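You operate a simulated robot arm through the tools that you are given. There is no shell and no other tool.

Carry out the task below with a simulated robot arm. There is one attempt and no reset: what you move stays moved.

## Task
Put the input board carton in the boards drawer and latch it.
Fine: the cartons wait on the side rack; turn the latch to OPEN first, back to CLOSED last. Where these are worked on the way, their far stop is far enough and under half their travel is too little: boards drawer.

The check looks at the end state, three seconds after you hand in, the way a careful person would. Anything else that was tipped, shoved, dropped, spilled or broken makes it a failure.

## Robot
A 6-joint arm with a two-finger gripper, fixed in place. Base frame: the origin is at the foot of the arm, x ahead of it, y to its left, z up. Lengths are in mm, angles in degrees, forces in N, time in s.
Its first joint turns from -166.0 to 166.0 degrees. Payload 2.45 kg.
The TCP is the grasp point between the finger pads, 20 mm short of the fingertips. In the tool frame z runs along the fingers and y along their closing line. The gripper opens to 140 mm. The gripper's body begins 168 mm behind the TCP.
Orientation is that of the tool frame in the base frame, as a unit quaternion [w, x, y, z]. With the fingers straight down and closing along the base's y, the tool's x points along the base's -x, its y along +y and its z along -z.

## Interface
- The arm moves only by the tool apply_moves. Its arguments are lists of equal length, an entry for each row: "grip": the finger opening in mm, from 0 to 140; "delta_pos": the shift along the tool's x, y, z in units of 30 mm (1.0 is 30 mm), a list of three; "dr": the turn, a rotation vector about the tool's x, y, z in units of 8 degrees (1.0 is 8 degrees), a list of three. In form: {"grip": [grip, ...], "delta_pos": [[x, y, z], ...], "dr": [[rx, ry, rz], ...]}. A call has 1 to 20 rows; each row shifts and turns the commanded pose from where the row before left it, along the tool's axes as they then stand. A call with a number of a shift or a turn outside -1 to 1 is refused whole. Each row takes 0.2 s and may step no farther than 50 mm and 8.6 degrees from the row before; otherwise, or with a gripper value out of range, the whole call is refused. A pose out of reach is approached as far as the arm can. The call stops where the force on the tool passes 40 N (or 10 N more than at its start, if that is more) or the arm is blocked; 0.2 s more then pass. The fingers move at their own pace (about 45 mm/s each) and stop on an object; they squeeze with about 33 N. The grip force told is the motor's: it shows also when the fingers shut on nothing. Time passes only in rows, and 0.2 s behind the last, so rows that do not move let the fingers close. The reply holds the time, the measured pose of the TCP, the force on the tool along the base axes, the opening and the grip force, in the units named above and with some noise, with the torque about the TCP (base axes, N m) and any sound that the robot's microphone picked up.
- Cameras (640 x 400 px; columns grow to the right, rows downward): "scene" is fixed at [50.4, -499, 1421.5]; the picture's right is [0.99, -0.11, 0.00], its down [-0.05, -0.45, -0.89] and it looks along [0.10, 0.88, -0.46] (base axes); focal length 347 px, centre (320, 200). "wrist" rides on the gripper at [78, 11, -209] in the tool frame; the picture's right is [-0.14, 0.99, 0.00], its down [-0.92, -0.13, -0.37] and it looks along [-0.37, -0.05, 0.93] (tool axes); focal length 280 px, centre (320, 200). There is no depth. A picture from a camera that has moved, and an enlarged one, comes with that camera's place and axes in the base frame and with its lens.
- camera(camera): a new picture of that camera. The clock stands still meanwhile.
- inspect(camera, box): a new picture of the part [left, top, right, bottom] of that camera's present view, enlarged. The clock stands still meanwhile.
- finish_job(): hands the job in; it is judged then, once.

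Nothing tells you positions but the pictures and the camera data. Unless the task says otherwise, let go and move clear before handing in.

The tools are called after "Emit:" as name(argument=value, ...) on one line, values as JSON. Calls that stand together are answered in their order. apply_moves: Moves the arm, as the interface text tells. Its arguments: {"type":"object","properties":{"grip":{"type":"array","items":{"type":"number"}},"delta_pos":{"type":"array","items":{"type":"array","items":{"type":"number"}}},"dr":{"type":"array","items":{"type":"array","items":{"type":"number"}}}},"required":["grip","delta_pos","dr"]} The other tools are called the same way: camera (camera) takes a picture; inspect (camera, box) takes an enlarged picture of a part of a camera's view; finish_job () hands the job in.

At the start:

```text
clock: 0.0
tool_pos: [420.2, 699.0, 963.0]
tcp_rot: [0.0, 0.0, 1.0, 0.0]
force: [-0.5, -0.1, 0.0]
ft_torque: [-0.01, 0.01, 0.03]
gripper_width: 139.9
grip_force: 0.1
```

scene: 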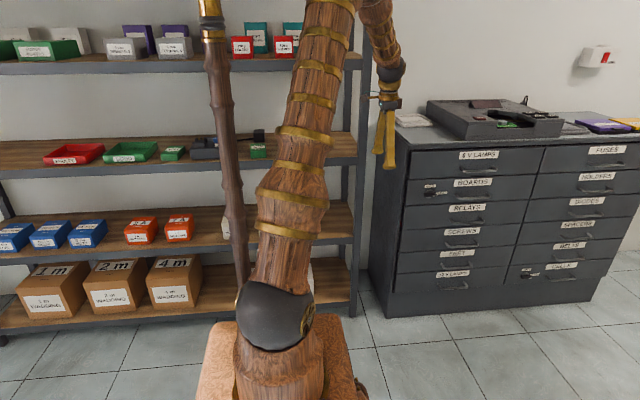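
wrist: 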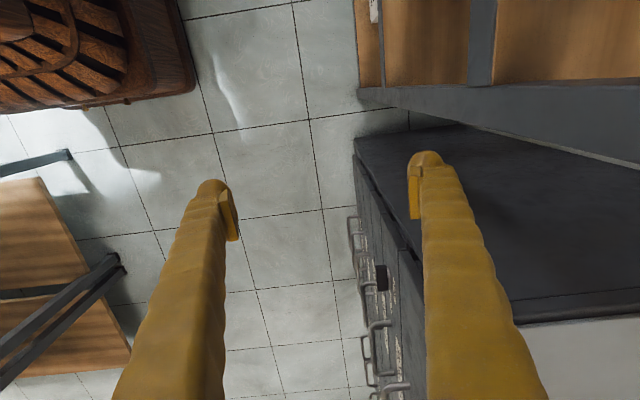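

I see a shelf rack in front-left, a drawer cabinet at right with a boards drawer (left column, second row) bearing a latch. I'll look closer at several parts first.

Emit:
inspect(camera="scene", box=[370, 80, 640, 320])

Emit:
inspect(camera="scene", box=[400, 140, 560, 240])

Emit:
inspect(camera="scene", box=[0, 0, 320, 200])

Emit:
inspect(camera="scene", box=[0, 180, 320, 380])

Emit:
inspect(camera="wrist", box=[320, 100, 480, 400])

Emit:
inspect(camera="wrist", box=[0, 0, 320, 400])

```text
1.67 times, centred on (505, 200) of scene
camera zoom: at [50.4, -499.0, 1421.5], right [0.99, -0.11, 0.0], down [-0.05, -0.45, -0.89], along [0.1, 0.88, -0.46], focal length 578 px, centre (12, 200)
```

zoom: 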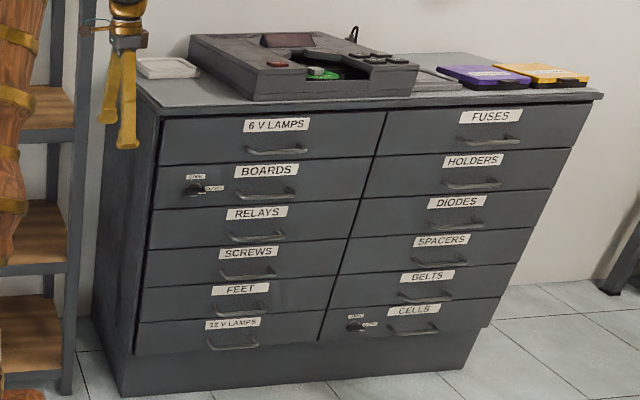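

```text
4.00 times, centred on (480, 190) of scene
camera zoom: at [50.4, -499.0, 1421.5], right [0.99, -0.11, 0.0], down [-0.05, -0.45, -0.89], along [0.1, 0.88, -0.46], focal length 1388 px, centre (-320, 240)
```

zoom: 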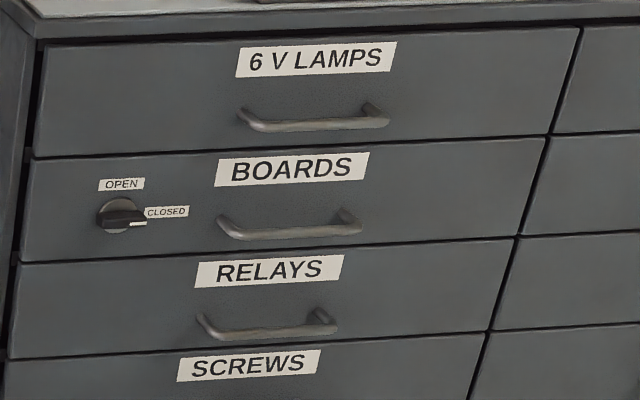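

```text
2.00 times, centred on (160, 100) of scene
camera zoom: at [50.4, -499.0, 1421.5], right [0.99, -0.11, 0.0], down [-0.05, -0.45, -0.89], along [0.1, 0.88, -0.46], focal length 694 px, centre (640, 400)
```

zoom: 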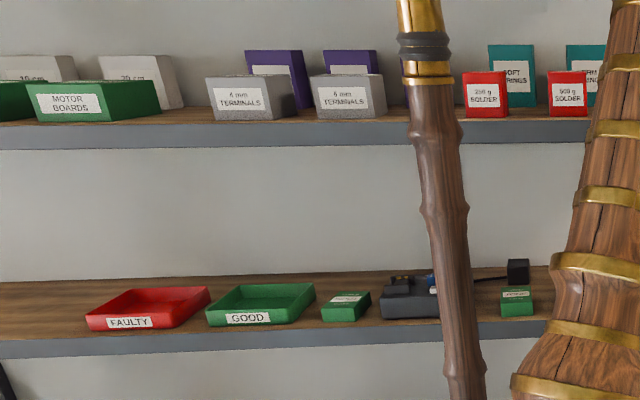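

```text
2.00 times, centred on (160, 280) of scene
camera zoom: at [50.4, -499.0, 1421.5], right [0.99, -0.11, 0.0], down [-0.05, -0.45, -0.89], along [0.1, 0.88, -0.46], focal length 694 px, centre (640, 40)
```

zoom: 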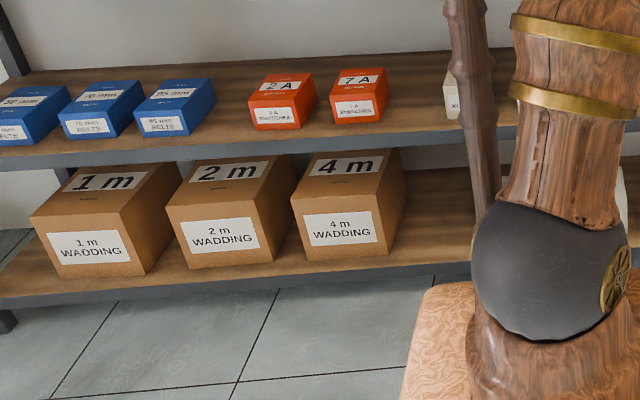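

```text
1.33 times, centred on (400, 250) of wrist
camera zoom: at [341.3, 709.6, 1172.6], right [0.14, 0.99, 0.0], down [0.92, -0.13, 0.37], along [0.37, -0.05, -0.93], focal length 374 px, centre (213, 133)
```

zoom: 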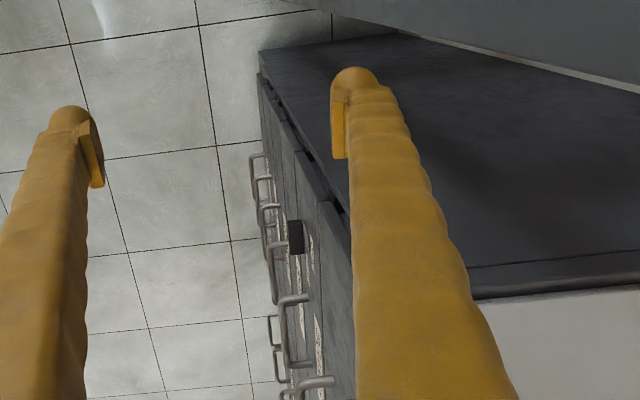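

```text
1.00 times, centred on (160, 200) of wrist (not enlarged: the box is as wide or as high as the picture)
camera zoom: at [341.3, 709.6, 1172.6], right [0.14, 0.99, 0.0], down [0.92, -0.13, 0.37], along [0.37, -0.05, -0.93], focal length 280 px, centre (480, 200)
```

zoom: 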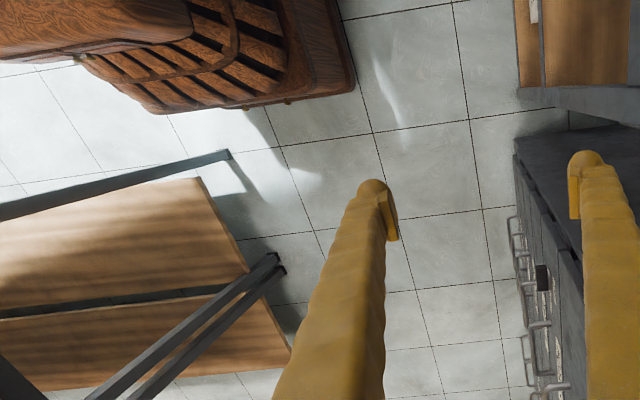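

The boards drawer is in the left column, second row, with its latch (now CLOSED) left of the label; its front looks to be near y≈780. I'll back off from the cabinet and tilt the tool to horizontal (pointing +y), so the wrist camera can view the drawer front.

Emit:
apply_moves(grip=[140, 140, 140, 140, 140, 140, 140, 140, 140, 140, 140, 140, 140, 140, 140, 140, 140, 140, 140, 140], delta_pos=[[0, -1, 0], [0, -1, 0], [0, -1, 0], [0, -1, 0], [0, -1, 0], [0, -1, 0], [0, -1, 0], [0, -1, 0], [0, 0, 0], [0, 0, 0], [0, 0, 0], [0, 0, 0], [0, 0, 0], [0, 0, 0], [0, 0, 0], [0, 0, 0], [0, 0, 0], [0, 0, 0], [0, 0, 0], [0, 0, 0]], dr=[[0, 0, 0], [0, 0, 0], [0, 0, 0], [0, 0, 0], [0, 0, 0], [0, 0, 0], [0, 0, 0], [0, 0, 0], [-1, 0, 0], [-1, 0, 0], [-1, 0, 0], [-1, 0, 0], [-1, 0, 0], [-1, 0, 0], [-1, 0, 0], [-1, 0, 0], [-1, 0, 0], [-1, 0, 0], [-1, 0, 0], [-0.25, 0, 0]])

Emit:
camera(camera="wrist")

Emit:
camera(camera="scene")

```text
clock: 4.2
tool_pos: [464.1, 475.9, 975.1]
tcp_rot: [0.0, -0.002, 0.706, 0.708]
force: [1.0, 0.2, 0.4]
ft_torque: [0.0, 0.01, -0.02]
gripper_width: 140.0
grip_force: 0.0
out of reach, approached as far as the arm can: row 16, 17, 18, 19
```

```text
taken
camera wrist: at [385.5, 265.6, 985.7], right [0.14, 0.0, 0.99], down [0.92, -0.37, -0.13], along [0.36, 0.93, -0.05], focal length 280 px, centre (320, 200)
```

wrist: 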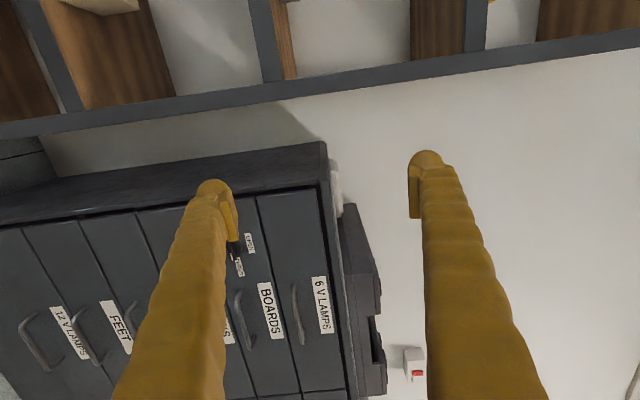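

```text
taken
```

scene: 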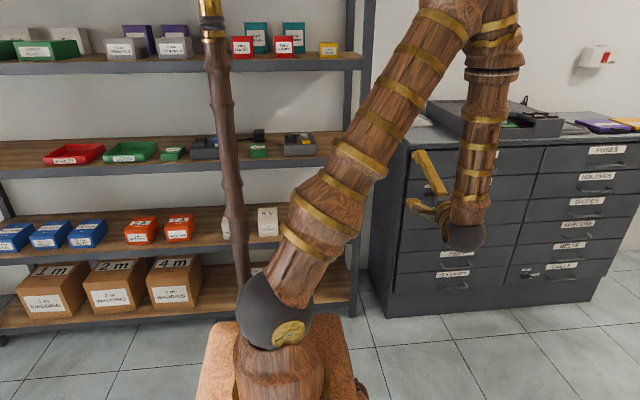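

The tool is now horizontal and I can see the cabinet front, with the latch partly behind a finger. I'll zoom in.

Emit:
inspect(camera="wrist", box=[180, 140, 400, 400])

Emit:
inspect(camera="wrist", box=[210, 200, 350, 360])

```text
1.54 times, centred on (290, 270) of wrist
camera zoom: at [385.5, 265.6, 985.7], right [0.14, 0.0, 0.99], down [0.92, -0.37, -0.13], along [0.36, 0.93, -0.05], focal length 431 px, centre (366, 92)
```

zoom: 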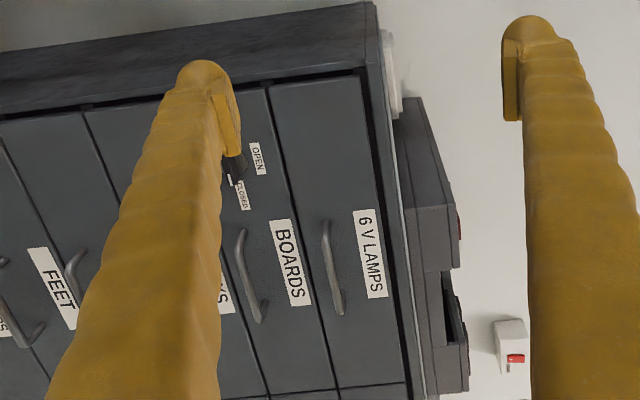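

```text
2.50 times, centred on (280, 280) of wrist
camera zoom: at [385.5, 265.6, 985.7], right [0.14, 0.0, 0.99], down [0.92, -0.37, -0.13], along [0.36, 0.93, -0.05], focal length 701 px, centre (420, 0)
```

zoom: 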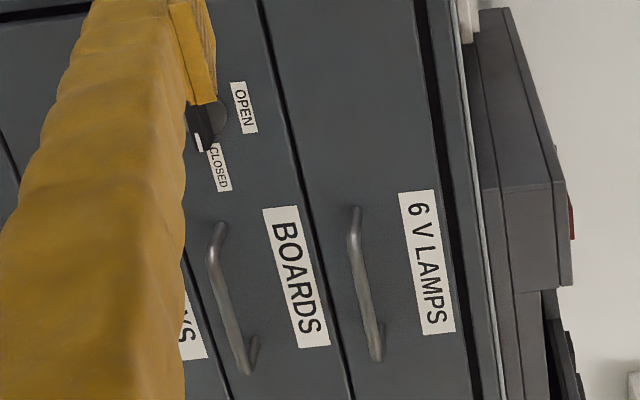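

The knob triangulates to about (667, 775, 762) and the boards handle to roughly (850, 765, 755). I'll move closer in front of the knob for a better look.

Emit:
apply_moves(grip=[140, 140, 140, 140, 140, 140, 140, 140], delta_pos=[[-0.57, -0.89, 0.35], [-0.57, -0.89, 0.35], [-0.57, -0.89, 0.35], [-0.57, -0.89, 0.35], [-0.57, -0.89, 0.35], [-0.57, -0.89, 0.35], [-0.57, -0.89, 0.35], [-0.57, -0.89, 0.35]], dr=[[0, 0, 0], [0, 0, 0], [0, 0, 0], [0, 0, 0], [0, 0, 0], [0, 0, 0], [0, 0, 0], [0, 0, 0]])

Emit:
camera(camera="wrist")

Emit:
camera(camera="scene")

```text
clock: 6.0
tool_pos: [598.2, 558.7, 760.1]
tcp_rot: [0.0, 0.0, 0.707, 0.707]
force: [0.0, -0.1, 0.0]
ft_torque: [0.0, -0.01, 0.0]
gripper_width: 139.8
grip_force: 0.1
```

```text
taken
camera wrist: at [519.9, 349.6, 771.4], right [0.14, 0.0, 0.99], down [0.92, -0.37, -0.13], along [0.37, 0.93, -0.05], focal length 280 px, centre (320, 200)
```

wrist: 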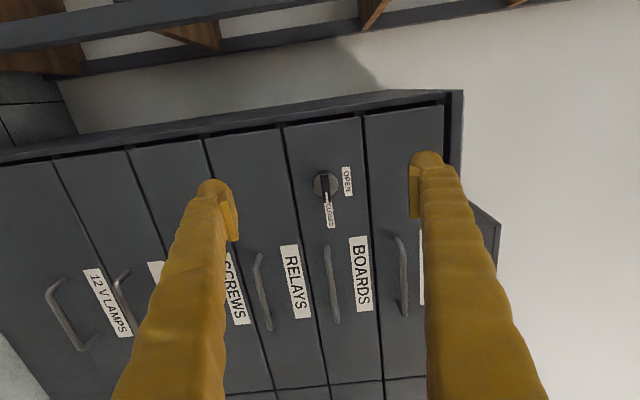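

```text
taken
```

scene: 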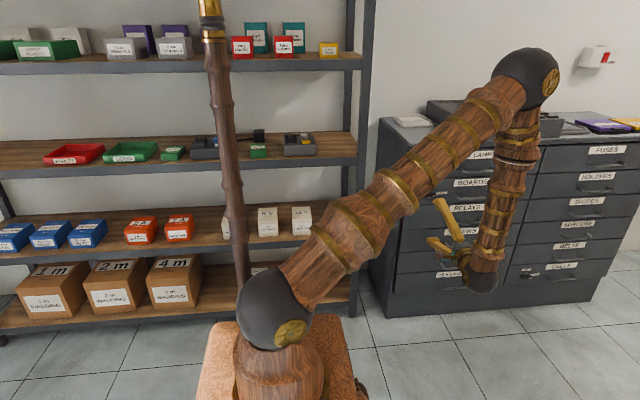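

Emit:
inspect(camera="wrist", box=[280, 140, 400, 340])

Emit:
inspect(camera="wrist", box=[300, 150, 380, 240])

```text
2.00 times, centred on (340, 240) of wrist
camera zoom: at [519.9, 349.6, 771.4], right [0.14, 0.0, 0.99], down [0.92, -0.37, -0.13], along [0.37, 0.93, -0.05], focal length 561 px, centre (280, 120)
```

zoom: 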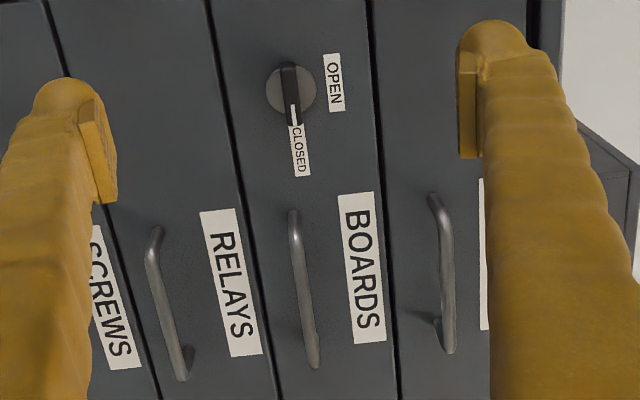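

```text
4.44 times, centred on (340, 195) of wrist
camera zoom: at [519.9, 349.6, 771.4], right [0.14, 0.0, 0.99], down [0.92, -0.37, -0.13], along [0.37, 0.93, -0.05], focal length 1246 px, centre (231, 222)
```

zoom: 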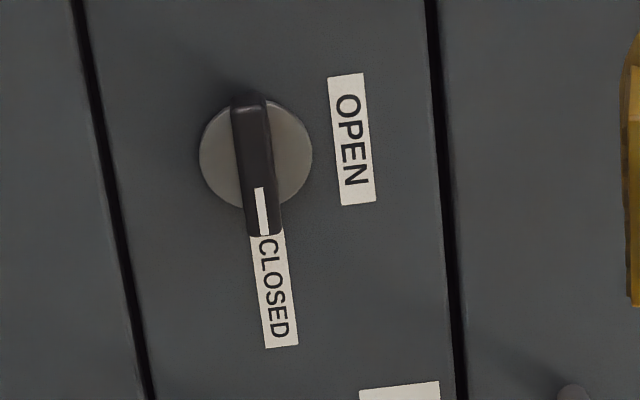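

The knob disc is about 40 mm across, centred near (664, 774, 761), with its bar horizontal, pointing to CLOSED. I'll move in line with its axis, narrowing the fingers, and check from close up.

Emit:
apply_moves(grip=[70, 70, 70, 70, 70, 70], delta_pos=[[-0.44, 0, 0.876], [-0.44, 0, 0.876], [-0.44, 0, 0.876], [-0.44, 0, 0.876], [-0.44, 0, 0.876], [0, 0, 0]], dr=[[0, 0, 0], [0, 0, 0], [0, 0, 0], [0, 0, 0], [0, 0, 0], [0, 0, 0]])

Emit:
camera(camera="wrist")

Emit:
inspect(camera="wrist", box=[240, 100, 400, 260])

Emit:
inspect(camera="scene", box=[400, 140, 560, 260])

```text
clock: 7.4
tool_pos: [666.1, 690.8, 760.3]
tcp_rot: [0.0, 0.0, 0.707, 0.707]
force: [0.7, -0.4, 0.0]
ft_torque: [-0.02, -0.02, 0.02]
gripper_width: 70.0
grip_force: 0.0
```

```text
taken
camera wrist: at [585.9, 481.1, 770.9], right [0.14, 0.0, 0.99], down [0.92, -0.37, -0.13], along [0.37, 0.93, -0.05], focal length 280 px, centre (320, 200)
```

wrist: 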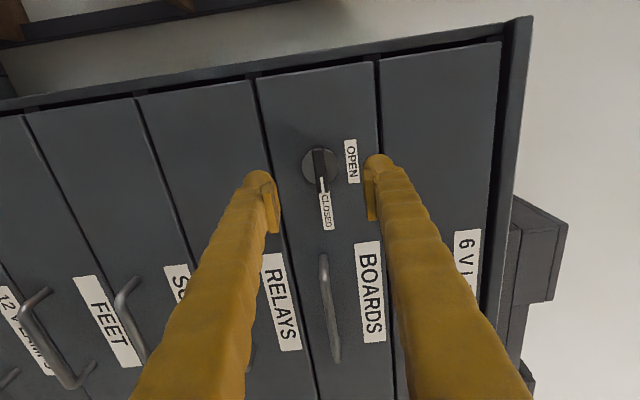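

```text
2.50 times, centred on (320, 180) of wrist
camera zoom: at [585.9, 481.1, 770.9], right [0.14, 0.0, 0.99], down [0.92, -0.37, -0.13], along [0.37, 0.93, -0.05], focal length 701 px, centre (320, 250)
```

zoom: 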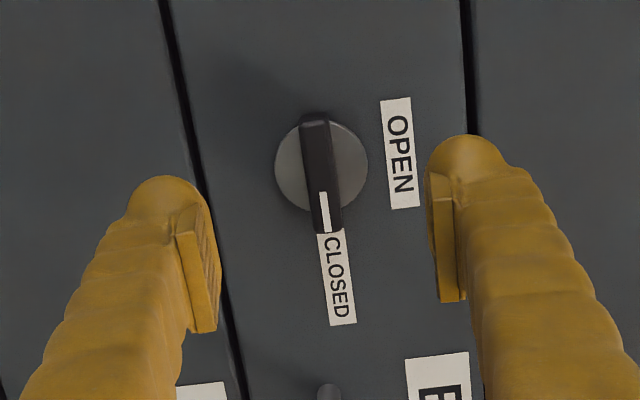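

```text
3.33 times, centred on (480, 200) of scene
camera zoom: at [50.4, -499.0, 1421.5], right [0.99, -0.11, 0.0], down [-0.05, -0.45, -0.89], along [0.1, 0.88, -0.46], focal length 1157 px, centre (-213, 200)
```

zoom: 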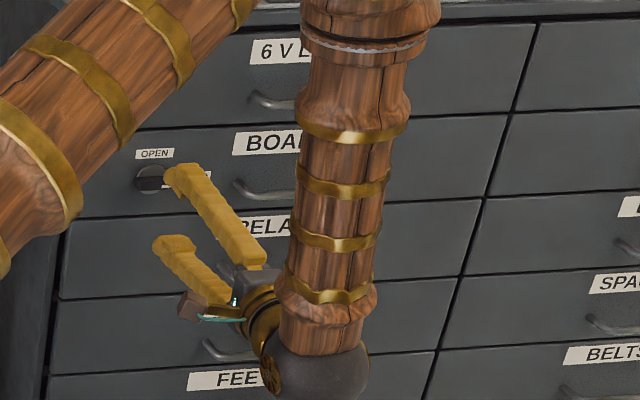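

Emit:
apply_moves(grip=[60, 60, 60], delta_pos=[[-0.05, 0.01, 0.9], [-0.05, 0.01, 0.9], [0, 0, 0]], dr=[[0, 0, 0], [0, 0, 0], [0, 0, 0]])

Emit:
inspect(camera="wrist", box=[240, 80, 400, 240])

Emit:
inspect(camera="scene", box=[400, 160, 480, 220])

```text
clock: 8.2
tool_pos: [668.2, 745.5, 759.7]
tcp_rot: [0.0, 0.0, 0.707, 0.707]
force: [0.1, 0.2, 0.1]
ft_torque: [-0.02, 0.02, -0.02]
gripper_width: 60.1
grip_force: 0.2
```

```text
2.50 times, centred on (320, 160) of wrist
camera zoom: at [589.1, 535.8, 772.0], right [0.14, 0.0, 0.99], down [0.92, -0.37, -0.13], along [0.36, 0.93, -0.05], focal length 701 px, centre (320, 300)
```

zoom: 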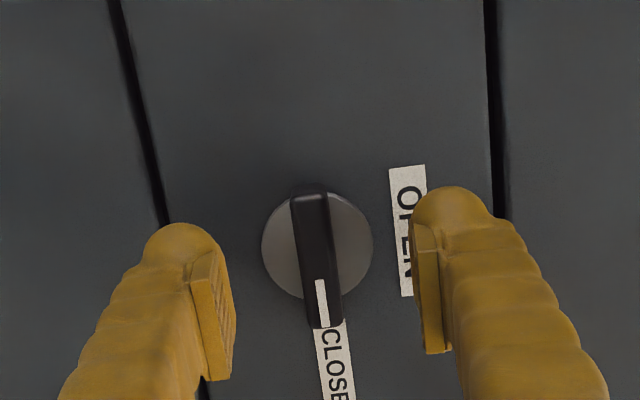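

```text
6.67 times, centred on (440, 190) of scene
camera zoom: at [50.4, -499.0, 1421.5], right [0.99, -0.11, 0.0], down [-0.05, -0.45, -0.89], along [0.1, 0.88, -0.46], focal length 2313 px, centre (-480, 267)
```

zoom: 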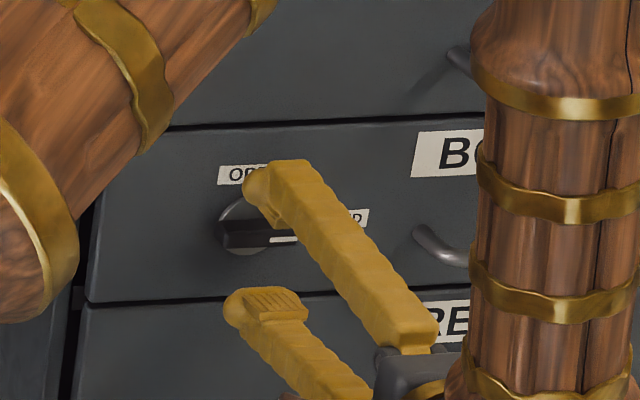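

The knob axis is at about (668, 791, 760); fingers straddle it. I'll advance 19 mm and close on the bar.

Emit:
apply_moves(grip=[60, 60, 10, 10, 10, 10, 10], delta_pos=[[0, 0, 0.32], [0, 0, 0.31], [0, 0, 0], [0, 0, 0], [0, 0, 0], [0, 0, 0], [0, 0, 0]], dr=[[0, 0, 0], [0, 0, 0], [0, 0, 0], [0, 0, 0], [0, 0, 0], [0, 0, 0], [0, 0, 0]])

Emit:
inspect(camera="wrist", box=[240, 80, 400, 240])

```text
clock: 9.8
tool_pos: [668.0, 762.9, 760.3]
tcp_rot: [0.0, 0.0, 0.707, 0.707]
force: [0.9, -0.6, -5.1]
ft_torque: [-0.08, 0.01, -0.05]
gripper_width: 14.1
grip_force: 2.9
```

```text
2.50 times, centred on (320, 160) of wrist
camera zoom: at [588.8, 554.1, 771.9], right [0.14, 0.0, 0.99], down [0.92, -0.37, -0.13], along [0.37, 0.93, -0.05], focal length 701 px, centre (320, 300)
```

zoom: 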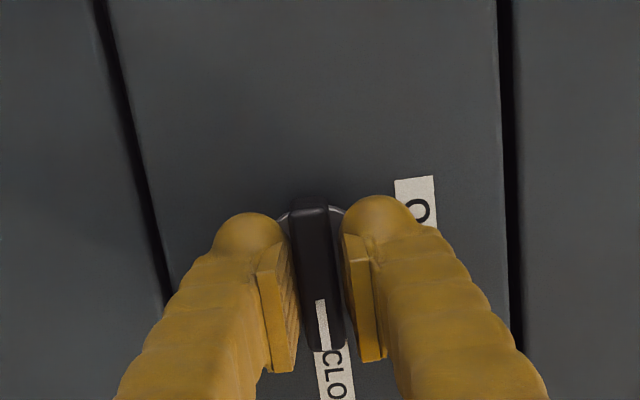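

The fingers are on the bar. I'll squeeze fully and then turn −90° about the tool axis (CLOSED→OPEN).

Emit:
apply_moves(grip=[0, 0, 0], delta_pos=[[0, 0, 0], [0, 0, 0], [0, 0, 0]], dr=[[0, 0, 0], [0, 0, 0], [0, 0, 0]])

Emit:
apply_moves(grip=[0, 0, 0, 0, 0, 0], delta_pos=[[0, 0, 0], [0, 0, 0], [0, 0, 0], [0, 0, 0], [0, 0, 0], [0, 0, 0]], dr=[[0, 0, -0.8], [0, 0, -0.8], [0, 0, -0.8], [0, 0, -0.8], [0, 0, -0.8], [0, 0, -0.8]])

Emit:
camera(camera="wrist")

```text
clock: 10.6
tool_pos: [668.2, 763.1, 760.9]
tcp_rot: [0.0, 0.0, 0.707, 0.707]
force: [4.6, 0.1, -18.8]
ft_torque: [-0.2, 0.0, -0.08]
gripper_width: 12.3
grip_force: 39.0
```

```text
clock: 12.0
tool_pos: [668.0, 762.6, 760.4]
tcp_rot: [0.233, -0.234, 0.667, 0.668]
force: [-5.4, 0.1, -23.6]
ft_torque: [-0.25, 0.01, 0.04]
gripper_width: 11.9
grip_force: 38.3
```

```text
taken
camera wrist: at [599.0, 553.6, 720.6], right [-0.51, 0.0, 0.86], down [0.8, -0.37, 0.47], along [0.32, 0.93, 0.19], focal length 280 px, centre (320, 200)
```

wrist: 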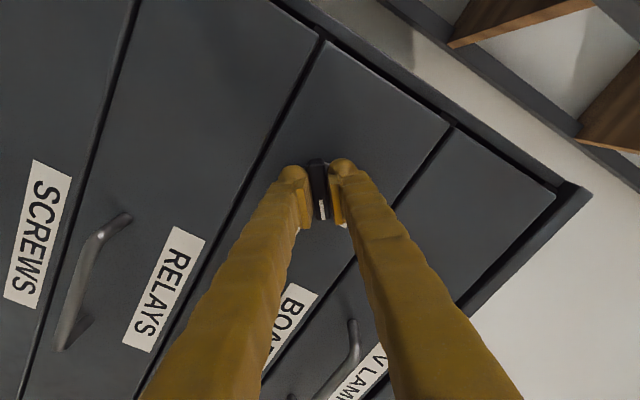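

The latch is turning with the grip. I'll relieve the slight vertical load (1 mm down) and continue the turn.

Emit:
apply_moves(grip=[0, 0, 0, 0, 0, 0, 0], delta_pos=[[0.0207, -0.026, 0], [0, 0, 0], [0, 0, 0], [0, 0, 0], [0, 0, 0], [0, 0, 0], [0, 0, 0]], dr=[[0, 0, 0], [0, 0, -0.8], [0, 0, -0.8], [0, 0, -0.8], [0, 0, -0.8], [0, 0, -0.8], [0, 0, -0.8]])

Emit:
camera(camera="wrist")

Emit:
inspect(camera="scene", box=[400, 160, 480, 220])

```text
clock: 13.6
tool_pos: [666.7, 762.9, 760.4]
tcp_rot: [0.439, -0.44, 0.553, 0.555]
force: [-24.9, -0.7, 0.9]
ft_torque: [-0.06, 0.07, 0.25]
gripper_width: 11.6
grip_force: 39.5
```

```text
taken
camera wrist: at [638.7, 554.1, 687.0], right [-0.93, 0.0, 0.36], down [0.33, -0.37, 0.87], along [0.13, 0.93, 0.34], focal length 280 px, centre (320, 200)
```

wrist: 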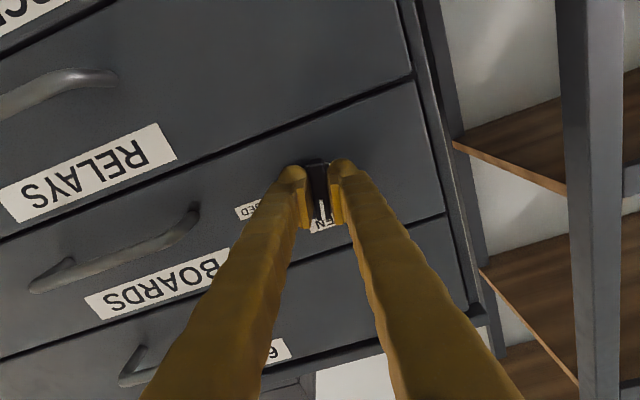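

```text
6.67 times, centred on (440, 190) of scene
camera zoom: at [50.4, -499.0, 1421.5], right [0.99, -0.11, 0.0], down [-0.05, -0.45, -0.89], along [0.1, 0.88, -0.46], focal length 2313 px, centre (-480, 267)
```

zoom: 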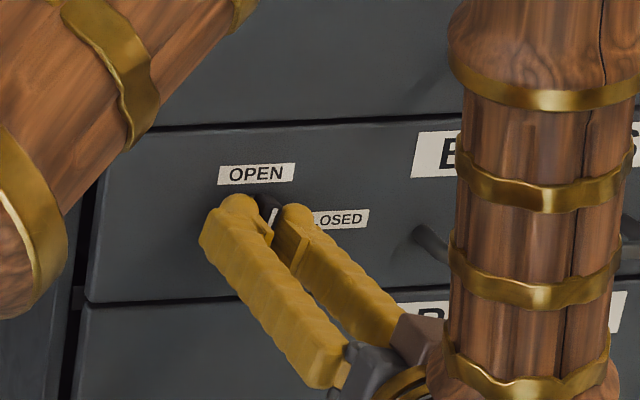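

Emit:
apply_moves(grip=[0, 0, 0, 0], delta_pos=[[0.0114, 0.0487, 0], [0, 0, 0], [0, 0, 0], [0, 0, 0]], dr=[[0, 0, 0], [0, 0, -0.8], [0, 0, -0.8], [0, 0, -0.15]])

Emit:
inspect(camera="wrist", box=[240, 80, 400, 240])

```text
clock: 14.6
tool_pos: [667.0, 763.0, 760.2]
tcp_rot: [0.504, -0.503, 0.497, 0.496]
force: [-3.2, -0.4, 5.5]
ft_torque: [0.11, 0.43, 0.04]
gripper_width: 11.8
grip_force: 38.9
```

```text
2.50 times, centred on (320, 160) of wrist
camera zoom: at [656.7, 553.7, 682.3], right [-0.99, 0.0, 0.12], down [0.11, -0.37, 0.92], along [0.05, 0.93, 0.37], focal length 701 px, centre (320, 300)
```

zoom: 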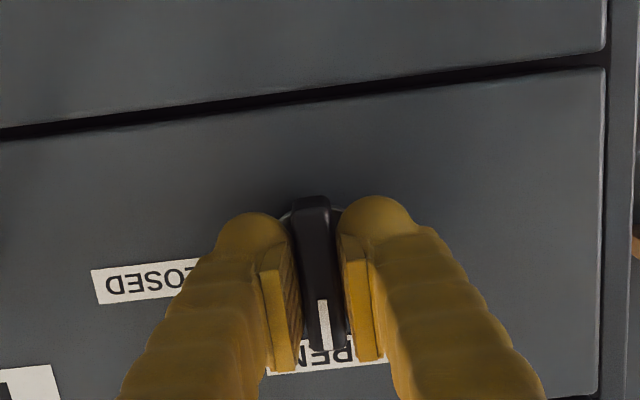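

The latch bar now points up to OPEN. I'll release and retreat straight back, then check.

Emit:
apply_moves(grip=[60, 60, 60, 60, 60, 60, 60, 60], delta_pos=[[0, 0, 0], [0, 0, 0], [0, 0, 0], [0, 0, -1], [0, 0, -1], [0, 0, -1], [0, 0, -1], [0, 0, 0]], dr=[[0, 0, 0], [0, 0, 0], [0, 0, 0], [0, 0, 0], [0, 0, 0], [0, 0, 0], [0, 0, 0], [0, 0, 0]])

Emit:
inspect(camera="wrist", box=[200, 80, 440, 280])

Emit:
camera(camera="scene")

```text
clock: 16.4
tool_pos: [672.4, 646.2, 763.5]
tcp_rot: [-0.499, 0.503, -0.499, -0.499]
force: [0.1, 0.5, -0.2]
ft_torque: [0.01, 0.03, 0.02]
gripper_width: 59.9
grip_force: 0.1
out of reach, approached as far as the arm can: row 7
```

```text
2.00 times, centred on (320, 180) of wrist
camera zoom: at [661.4, 436.5, 686.1], right [-0.99, 0.0, 0.13], down [0.12, -0.37, 0.92], along [0.04, 0.93, 0.36], focal length 561 px, centre (320, 240)
```

zoom: 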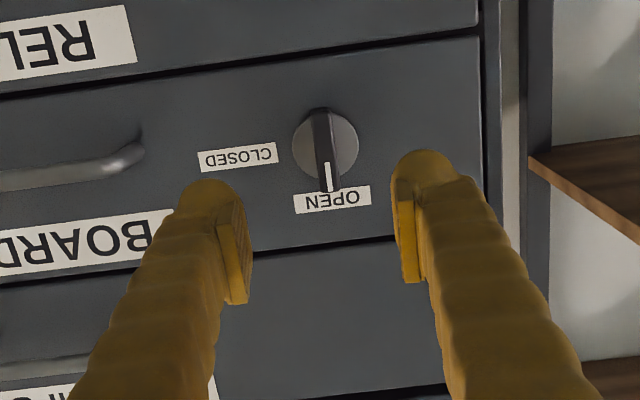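

```text
taken
```

scene: 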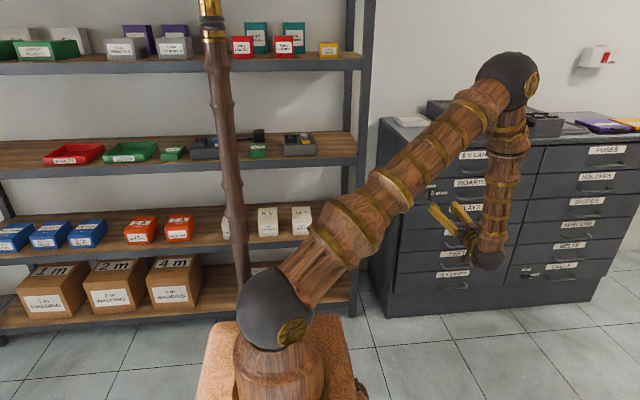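

The latch shows OPEN. Now I'll roll the tool back so the fingers close vertically and move over toward the left part of the boards handle.

Emit:
apply_moves(grip=[70, 70, 70, 70, 70, 70, 70, 70, 70, 70, 70, 70, 70, 70, 70, 70, 70], delta_pos=[[0, 0, 0], [0, 0, 0], [0, 0, 0], [0, 0, 0], [0, 0, 0], [0, 0, 0], [0, 0, 0], [0, 0, 0], [0, 0, 0], [0, 0, 0], [0, 0, 0], [0, 0, 0], [-0.92, -0.1, 0.2], [-0.92, -0.1, 0.2], [-0.92, -0.1, 0.2], [-0.92, -0.1, 0.2], [-0.92, -0.1, 0.2]], dr=[[0, 0, 1], [0, 0, 1], [0, 0, 1], [0, 0, 1], [0, 0, 1], [0, 0, 1], [0, 0, 1], [0, 0, 1], [0, 0, 1], [0, 0, 1], [0, 0, 1], [0, 0, 0.25], [0, 0, 0], [0, 0, 0], [0, 0, 0], [0, 0, 0], [0, 0, 0]])

Emit:
camera(camera="wrist")

Emit:
inspect(camera="wrist", box=[240, 80, 400, 240])

Emit:
camera(camera="scene")

```text
clock: 20.0
tool_pos: [810.5, 676.9, 750.5]
tcp_rot: [0.005, -0.004, 0.707, 0.707]
force: [0.8, -0.3, 0.1]
ft_torque: [-0.02, -0.03, 0.03]
gripper_width: 69.9
grip_force: 0.0
```

```text
taken
camera wrist: at [731.5, 466.6, 761.0], right [0.12, 0.0, 0.99], down [0.92, -0.37, -0.12], along [0.37, 0.93, -0.05], focal length 280 px, centre (320, 200)
```

wrist: 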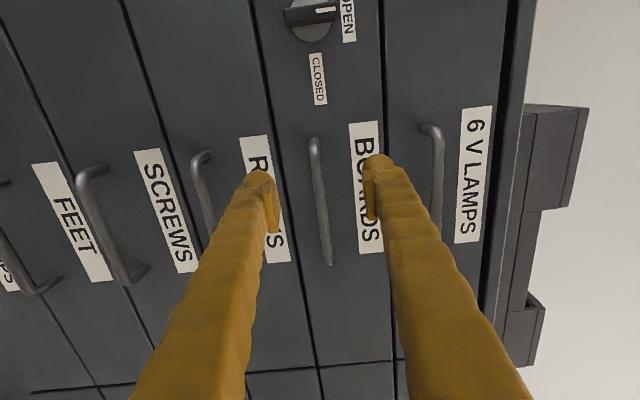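

```text
2.50 times, centred on (320, 160) of wrist
camera zoom: at [731.5, 466.6, 761.0], right [0.12, 0.0, 0.99], down [0.92, -0.37, -0.12], along [0.37, 0.93, -0.05], focal length 701 px, centre (320, 300)
```

zoom: 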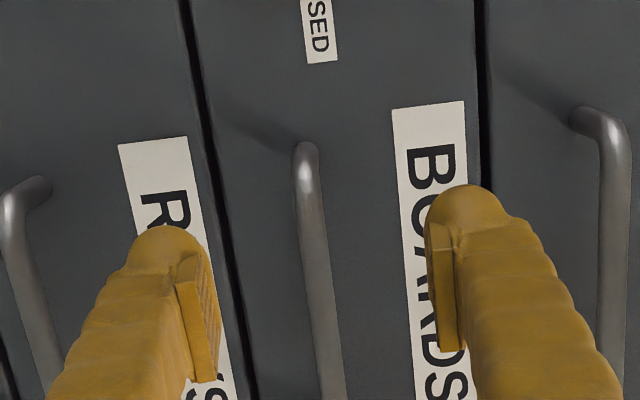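

```text
taken
```

scene: 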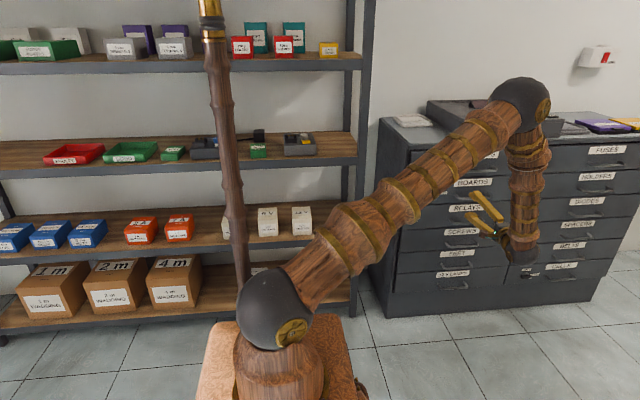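

The handle bar runs about x 780–930 at z≈746. I'll advance so the pads straddle it near x≈822.

Emit:
apply_moves(grip=[60, 60, 60, 60], delta_pos=[[-0.13, -0.05, 0.85], [-0.13, -0.05, 0.85], [-0.13, -0.05, 0.8], [0, 0, 0]], dr=[[0, 0, 0], [0, 0, 0], [0, 0, 0], [0, 0, 0]])

Emit:
inspect(camera="wrist", box=[240, 80, 400, 240])

Emit:
inspect(camera="scene", box=[430, 160, 530, 235])

```text
clock: 21.0
tool_pos: [822.5, 750.0, 748.2]
tcp_rot: [0.005, -0.004, 0.707, 0.707]
force: [-0.7, -0.2, 0.1]
ft_torque: [0.0, 0.03, -0.02]
gripper_width: 60.2
grip_force: 0.0
```

```text
2.50 times, centred on (320, 160) of wrist
camera zoom: at [743.3, 540.9, 756.7], right [0.12, 0.0, 0.99], down [0.92, -0.37, -0.11], along [0.37, 0.93, -0.05], focal length 701 px, centre (320, 300)
```

zoom: 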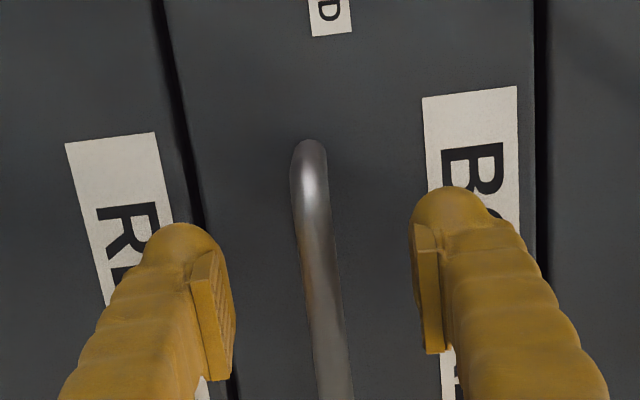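

```text
5.33 times, centred on (480, 198) of scene
camera zoom: at [50.4, -499.0, 1421.5], right [0.99, -0.11, 0.0], down [-0.05, -0.45, -0.89], along [0.1, 0.88, -0.46], focal length 1850 px, centre (-533, 213)
```

zoom: 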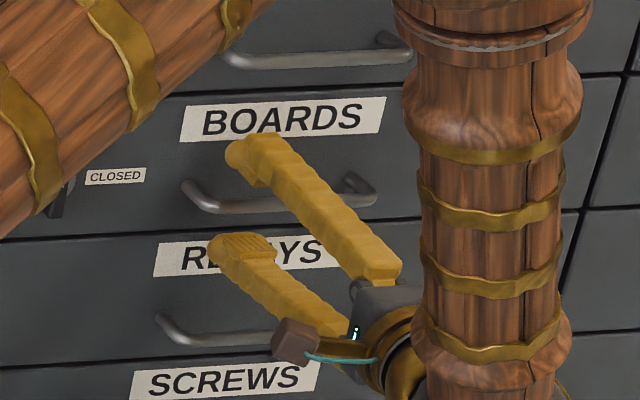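

Emit:
apply_moves(grip=[60, 0, 0, 0, 0, 0], delta_pos=[[0, -0.07, 0.33], [0, 0, 0], [0, 0, 0], [0, 0, 0], [0, 0, 0], [0, 0, 0]], dr=[[0, 0, 0], [0, 0, 0], [0, 0, 0], [0, 0, 0], [0, 0, 0], [0, 0, 0]])

Emit:
inspect(camera="wrist", box=[240, 80, 400, 240])

```text
clock: 22.4
tool_pos: [822.8, 759.7, 746.2]
tcp_rot: [0.006, -0.005, 0.705, 0.709]
force: [-10.3, 0.5, 39.8]
ft_torque: [-0.44, 1.04, 0.0]
gripper_width: 6.3
grip_force: 35.1
```

```text
2.50 times, centred on (320, 160) of wrist
camera zoom: at [743.4, 551.0, 756.5], right [0.12, 0.0, 0.99], down [0.92, -0.37, -0.11], along [0.36, 0.93, -0.04], focal length 701 px, centre (320, 300)
```

zoom: 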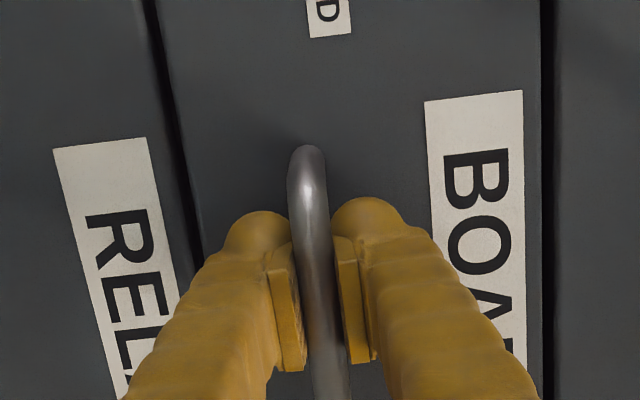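

The opening (6 mm) is less than the bar's apparent thickness, so I'm probably only pinching its front edge. I'll reopen, rise 2 mm, advance ~9 mm and grip again.

Emit:
apply_moves(grip=[40, 40, 40, 40], delta_pos=[[0, 0, 0], [0, 0, 0], [0, 0.05, 0], [0, 0, 0.3]], dr=[[0, 0, 0], [0, 0, 0], [0, 0, 0], [0, 0, 0]])

Emit:
inspect(camera="wrist", box=[240, 80, 400, 240])

```text
clock: 23.4
tool_pos: [822.6, 769.4, 746.1]
tcp_rot: [0.004, -0.005, 0.707, 0.707]
force: [0.0, 0.1, 0.4]
ft_torque: [0.04, 0.0, 0.03]
gripper_width: 40.1
grip_force: 0.0
```

```text
2.50 times, centred on (320, 160) of wrist
camera zoom: at [742.9, 560.1, 756.4], right [0.12, 0.0, 0.99], down [0.92, -0.37, -0.12], along [0.37, 0.93, -0.05], focal length 701 px, centre (320, 300)
```

zoom: 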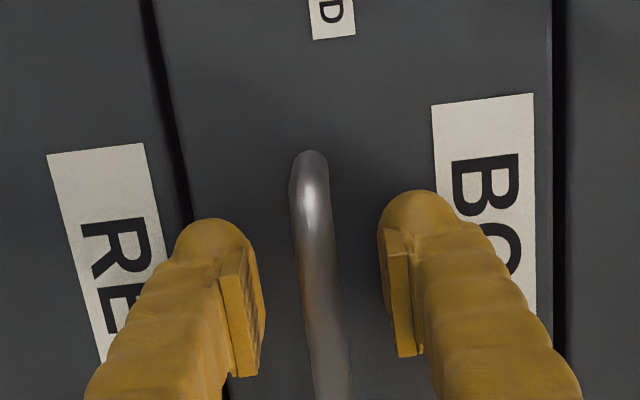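

Emit:
apply_moves(grip=[0, 0, 0, 0], delta_pos=[[0, 0, 0], [0, 0, 0], [0, 0, 0], [0, 0, 0]], dr=[[0, 0, 0], [0, 0, 0], [0, 0, 0], [0, 0, 0]])

Emit:
inspect(camera="wrist", box=[240, 80, 400, 240])

```text
clock: 24.4
tool_pos: [821.9, 769.3, 747.1]
tcp_rot: [0.005, -0.005, 0.706, 0.708]
force: [-4.3, 0.7, 13.6]
ft_torque: [-0.26, 1.01, -0.04]
gripper_width: 5.8
grip_force: 33.9
```

```text
2.50 times, centred on (320, 160) of wrist
camera zoom: at [743.0, 560.0, 757.2], right [0.12, 0.0, 0.99], down [0.92, -0.37, -0.12], along [0.37, 0.93, -0.04], focal length 701 px, centre (320, 300)
```

zoom: 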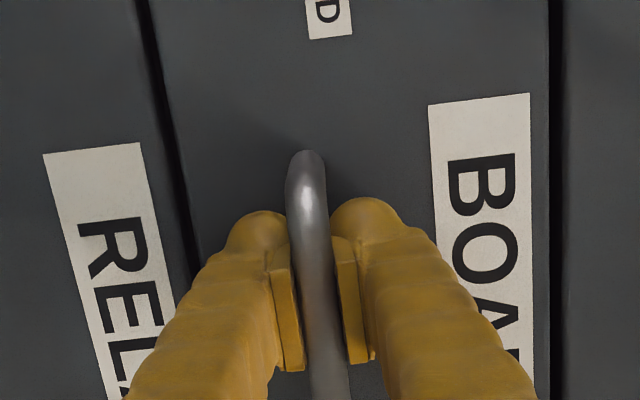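

The opening is the same at a deeper grip, so the bar is held. I'll try pulling gently.

Emit:
apply_moves(grip=[0, 0, 0, 0], delta_pos=[[0, 0, -0.3], [0, 0, -0.3], [0, 0, -0.3], [0, 0, -0.3]], dr=[[0, 0, 0], [0, 0, 0], [0, 0, 0], [0, 0, 0]])

Emit:
camera(camera="wrist")

```text
clock: 25.4
tool_pos: [821.8, 733.7, 748.3]
tcp_rot: [0.004, -0.006, 0.706, 0.708]
force: [-14.5, -0.9, 31.1]
ft_torque: [-0.56, 1.05, -0.22]
gripper_width: 6.1
grip_force: 33.6
```

```text
taken
camera wrist: at [743.2, 524.2, 757.1], right [0.12, 0.0, 0.99], down [0.92, -0.37, -0.11], along [0.36, 0.93, -0.04], focal length 280 px, centre (320, 200)
```

wrist: 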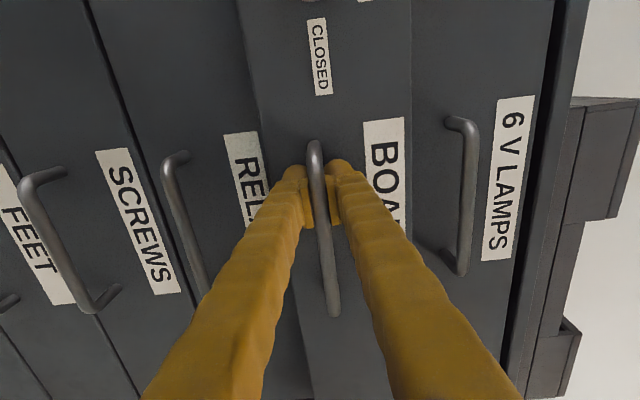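

The drawer is coming out. I'll relieve side loads slightly and keep pulling.

Emit:
apply_moves(grip=[0, 0, 0, 0, 0, 0], delta_pos=[[0.03, 0.06, 0], [0, 0, -0.5], [0, 0, -0.5], [0, 0, -0.5], [0, 0, -0.5], [0, 0, -0.5]], dr=[[0, 0, 0], [0, 0, 0], [0, 0, 0], [0, 0, 0], [0, 0, 0], [0, 0, 0]])

```text
clock: 26.8
tool_pos: [821.5, 657.6, 746.7]
tcp_rot: [0.005, -0.004, 0.708, 0.707]
force: [31.7, 0.2, -5.0]
ft_torque: [0.11, 0.99, 0.46]
gripper_width: 6.2
grip_force: 33.9
```

Emit:
apply_moves(grip=[0, 0, 0, 0, 0, 0, 0], delta_pos=[[-0.04, 0, 0], [0, 0, -0.6], [0, 0, -0.6], [0, 0, -0.6], [0, 0, -0.6], [0, 0, -0.6], [0, 0, 0]], dr=[[0, 0, 0], [0, 0, 0], [0, 0, 0], [0, 0, 0], [0, 0, 0], [0, 0, 0], [0, 0, 0]])

Emit:
camera(camera="wrist")

Emit:
camera(camera="scene")

```text
clock: 28.4
tool_pos: [821.5, 568.1, 747.6]
tcp_rot: [0.005, -0.006, 0.706, 0.708]
force: [-17.2, 0.6, 2.6]
ft_torque: [0.0, 1.0, -0.14]
gripper_width: 6.1
grip_force: 33.8
```

```text
taken
camera wrist: at [743.1, 359.0, 757.5], right [0.12, 0.0, 0.99], down [0.92, -0.37, -0.12], along [0.36, 0.93, -0.05], focal length 280 px, centre (320, 200)
```

wrist: 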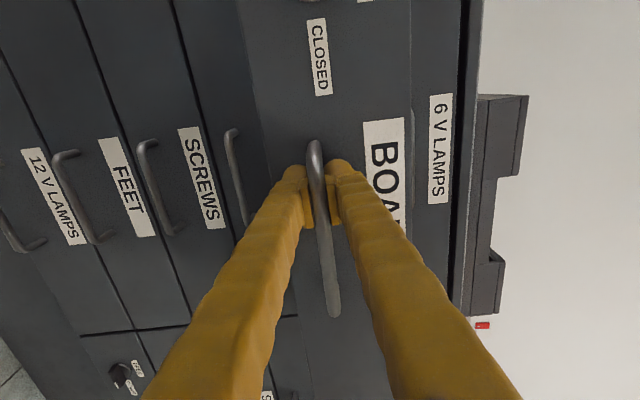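

```text
taken
```

scene: 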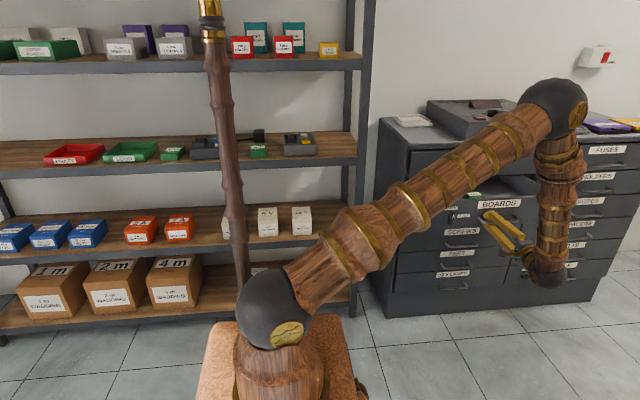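

The drawer is out about 200 mm. I'll keep pulling toward its far stop.

Emit:
apply_moves(grip=[0, 0, 0, 0, 0, 0, 0], delta_pos=[[0.015, 0, 0], [0, 0, -0.6], [0, 0, -0.6], [0, 0, -0.6], [0, 0, -0.6], [0, 0, -0.6], [0, 0, 0]], dr=[[0, 0, 0], [0, 0, 0], [0, 0, 0], [0, 0, 0], [0, 0, 0], [0, 0, 0], [0, 0, 0]])

Emit:
camera(camera="wrist")

Emit:
camera(camera="scene")

```text
clock: 30.0
tool_pos: [822.1, 478.8, 746.4]
tcp_rot: [0.005, -0.004, 0.707, 0.707]
force: [-9.9, -1.0, -12.1]
ft_torque: [0.21, 0.99, -0.35]
gripper_width: 6.0
grip_force: 33.8
```

```text
taken
camera wrist: at [742.9, 268.6, 757.7], right [0.12, 0.0, 0.99], down [0.92, -0.37, -0.12], along [0.37, 0.93, -0.05], focal length 280 px, centre (320, 200)
```

wrist: 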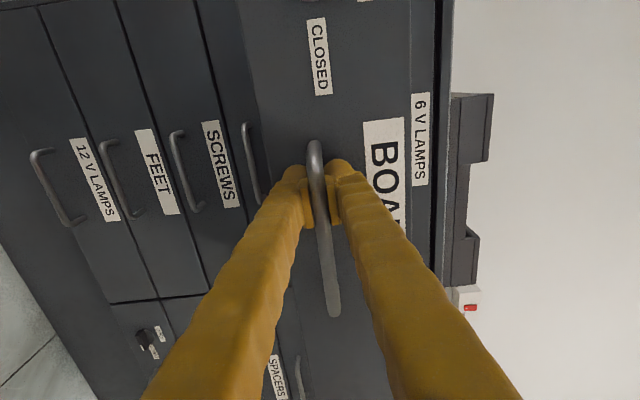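

```text
taken
```

scene: 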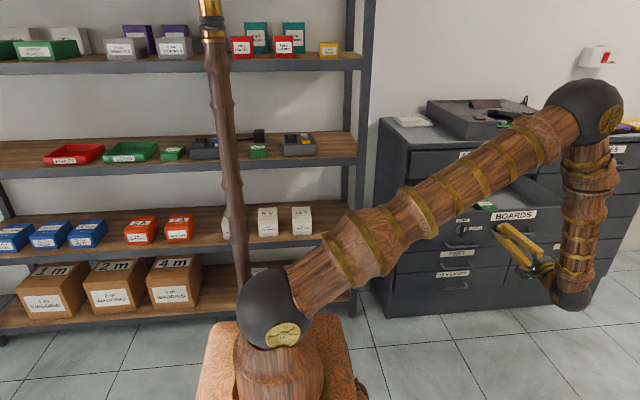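

Emit:
apply_moves(grip=[0, 0, 0, 0, 0, 0, 0], delta_pos=[[0.01, -0.02, 0], [0, 0, -0.5], [0, 0, -0.5], [0, 0, -0.5], [0, 0, -0.5], [0, 0, -0.5], [0, 0, 0]], dr=[[0, 0, 0], [0, 0, 0], [0, 0, 0], [0, 0, 0], [0, 0, 0], [0, 0, 0], [0, 0, 0]])

Emit:
inspect(camera="scene", box=[380, 80, 620, 280])

```text
clock: 31.0
tool_pos: [822.1, 438.2, 748.4]
tcp_rot: [0.006, -0.005, 0.707, 0.707]
force: [-0.5, 4.3, -0.8]
ft_torque: [0.0, 1.01, -0.12]
gripper_width: 6.0
grip_force: 34.1
stopped in row 5: the force on the tool passed its limit at 50 N (the readings are from after the stop); the commanded pose is now the measured one
```

```text
2.00 times, centred on (500, 180) of scene
camera zoom: at [50.4, -499.0, 1421.5], right [0.99, -0.11, 0.0], down [-0.05, -0.45, -0.89], along [0.1, 0.88, -0.46], focal length 694 px, centre (-40, 240)
```

zoom: 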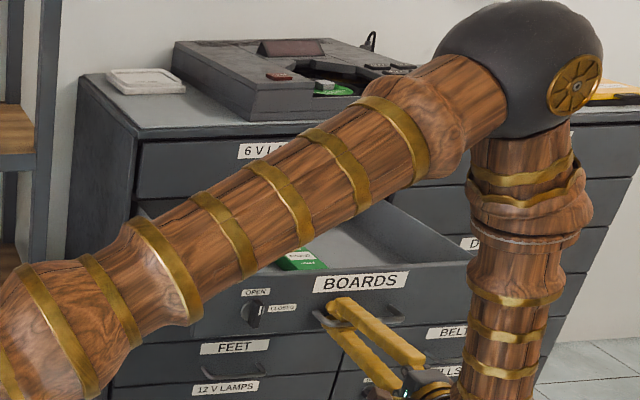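

The drawer is at its far stop (331 mm out), with green cartons already inside. I'll release, back off, rise, then tilt down to view inside the drawer.

Emit:
apply_moves(grip=[50, 50, 50, 50, 50, 50, 50, 50, 50, 50, 50, 50, 50, 50], delta_pos=[[0, 0, 0], [0, 0, 0], [0, 0, 0], [0, 0, -1], [0, 0, -1], [0, 0, -1], [0.5, 1, 0], [0.5, 1, 0], [0.5, 1, 0], [0.5, 1, 0], [0.5, 1, 0], [0.5, 1, 0], [0.5, 1, 0], [0.5, 1, 0]], dr=[[0, 0, 0], [0, 0, 0], [0, 0, 0], [0, 0, 0], [0, 0, 0], [0, 0, 0], [0, 0, 0], [0, 0, 0], [0, 0, 0], [0, 0, 0], [0, 0, 0], [0, 0, 0], [0, 0, 0], [0, 0, 0]])

Emit:
camera(camera="wrist")

Emit:
camera(camera="scene")

```text
clock: 34.0
tool_pos: [697.3, 347.5, 985.8]
tcp_rot: [0.005, -0.006, 0.707, 0.707]
force: [-0.3, 1.0, 0.7]
ft_torque: [0.03, -0.02, -0.03]
gripper_width: 50.1
grip_force: 0.0
```

```text
taken
camera wrist: at [618.4, 138.1, 995.4], right [0.12, 0.0, 0.99], down [0.92, -0.37, -0.11], along [0.36, 0.93, -0.05], focal length 280 px, centre (320, 200)
```

wrist: 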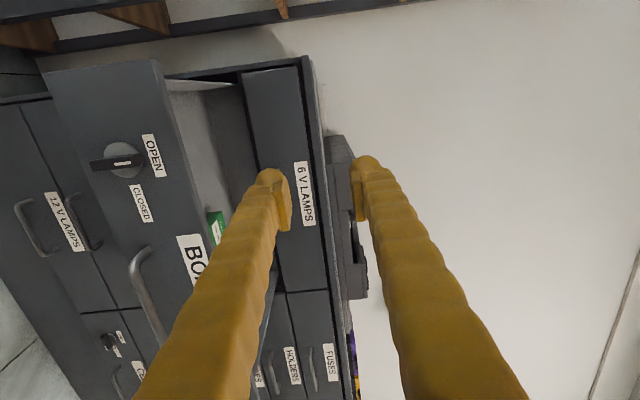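

```text
taken
```

scene: 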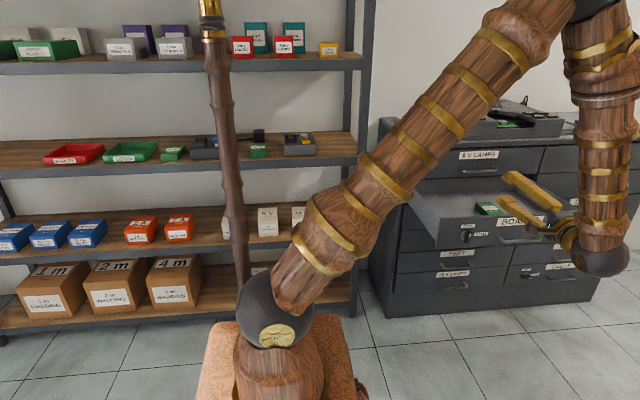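

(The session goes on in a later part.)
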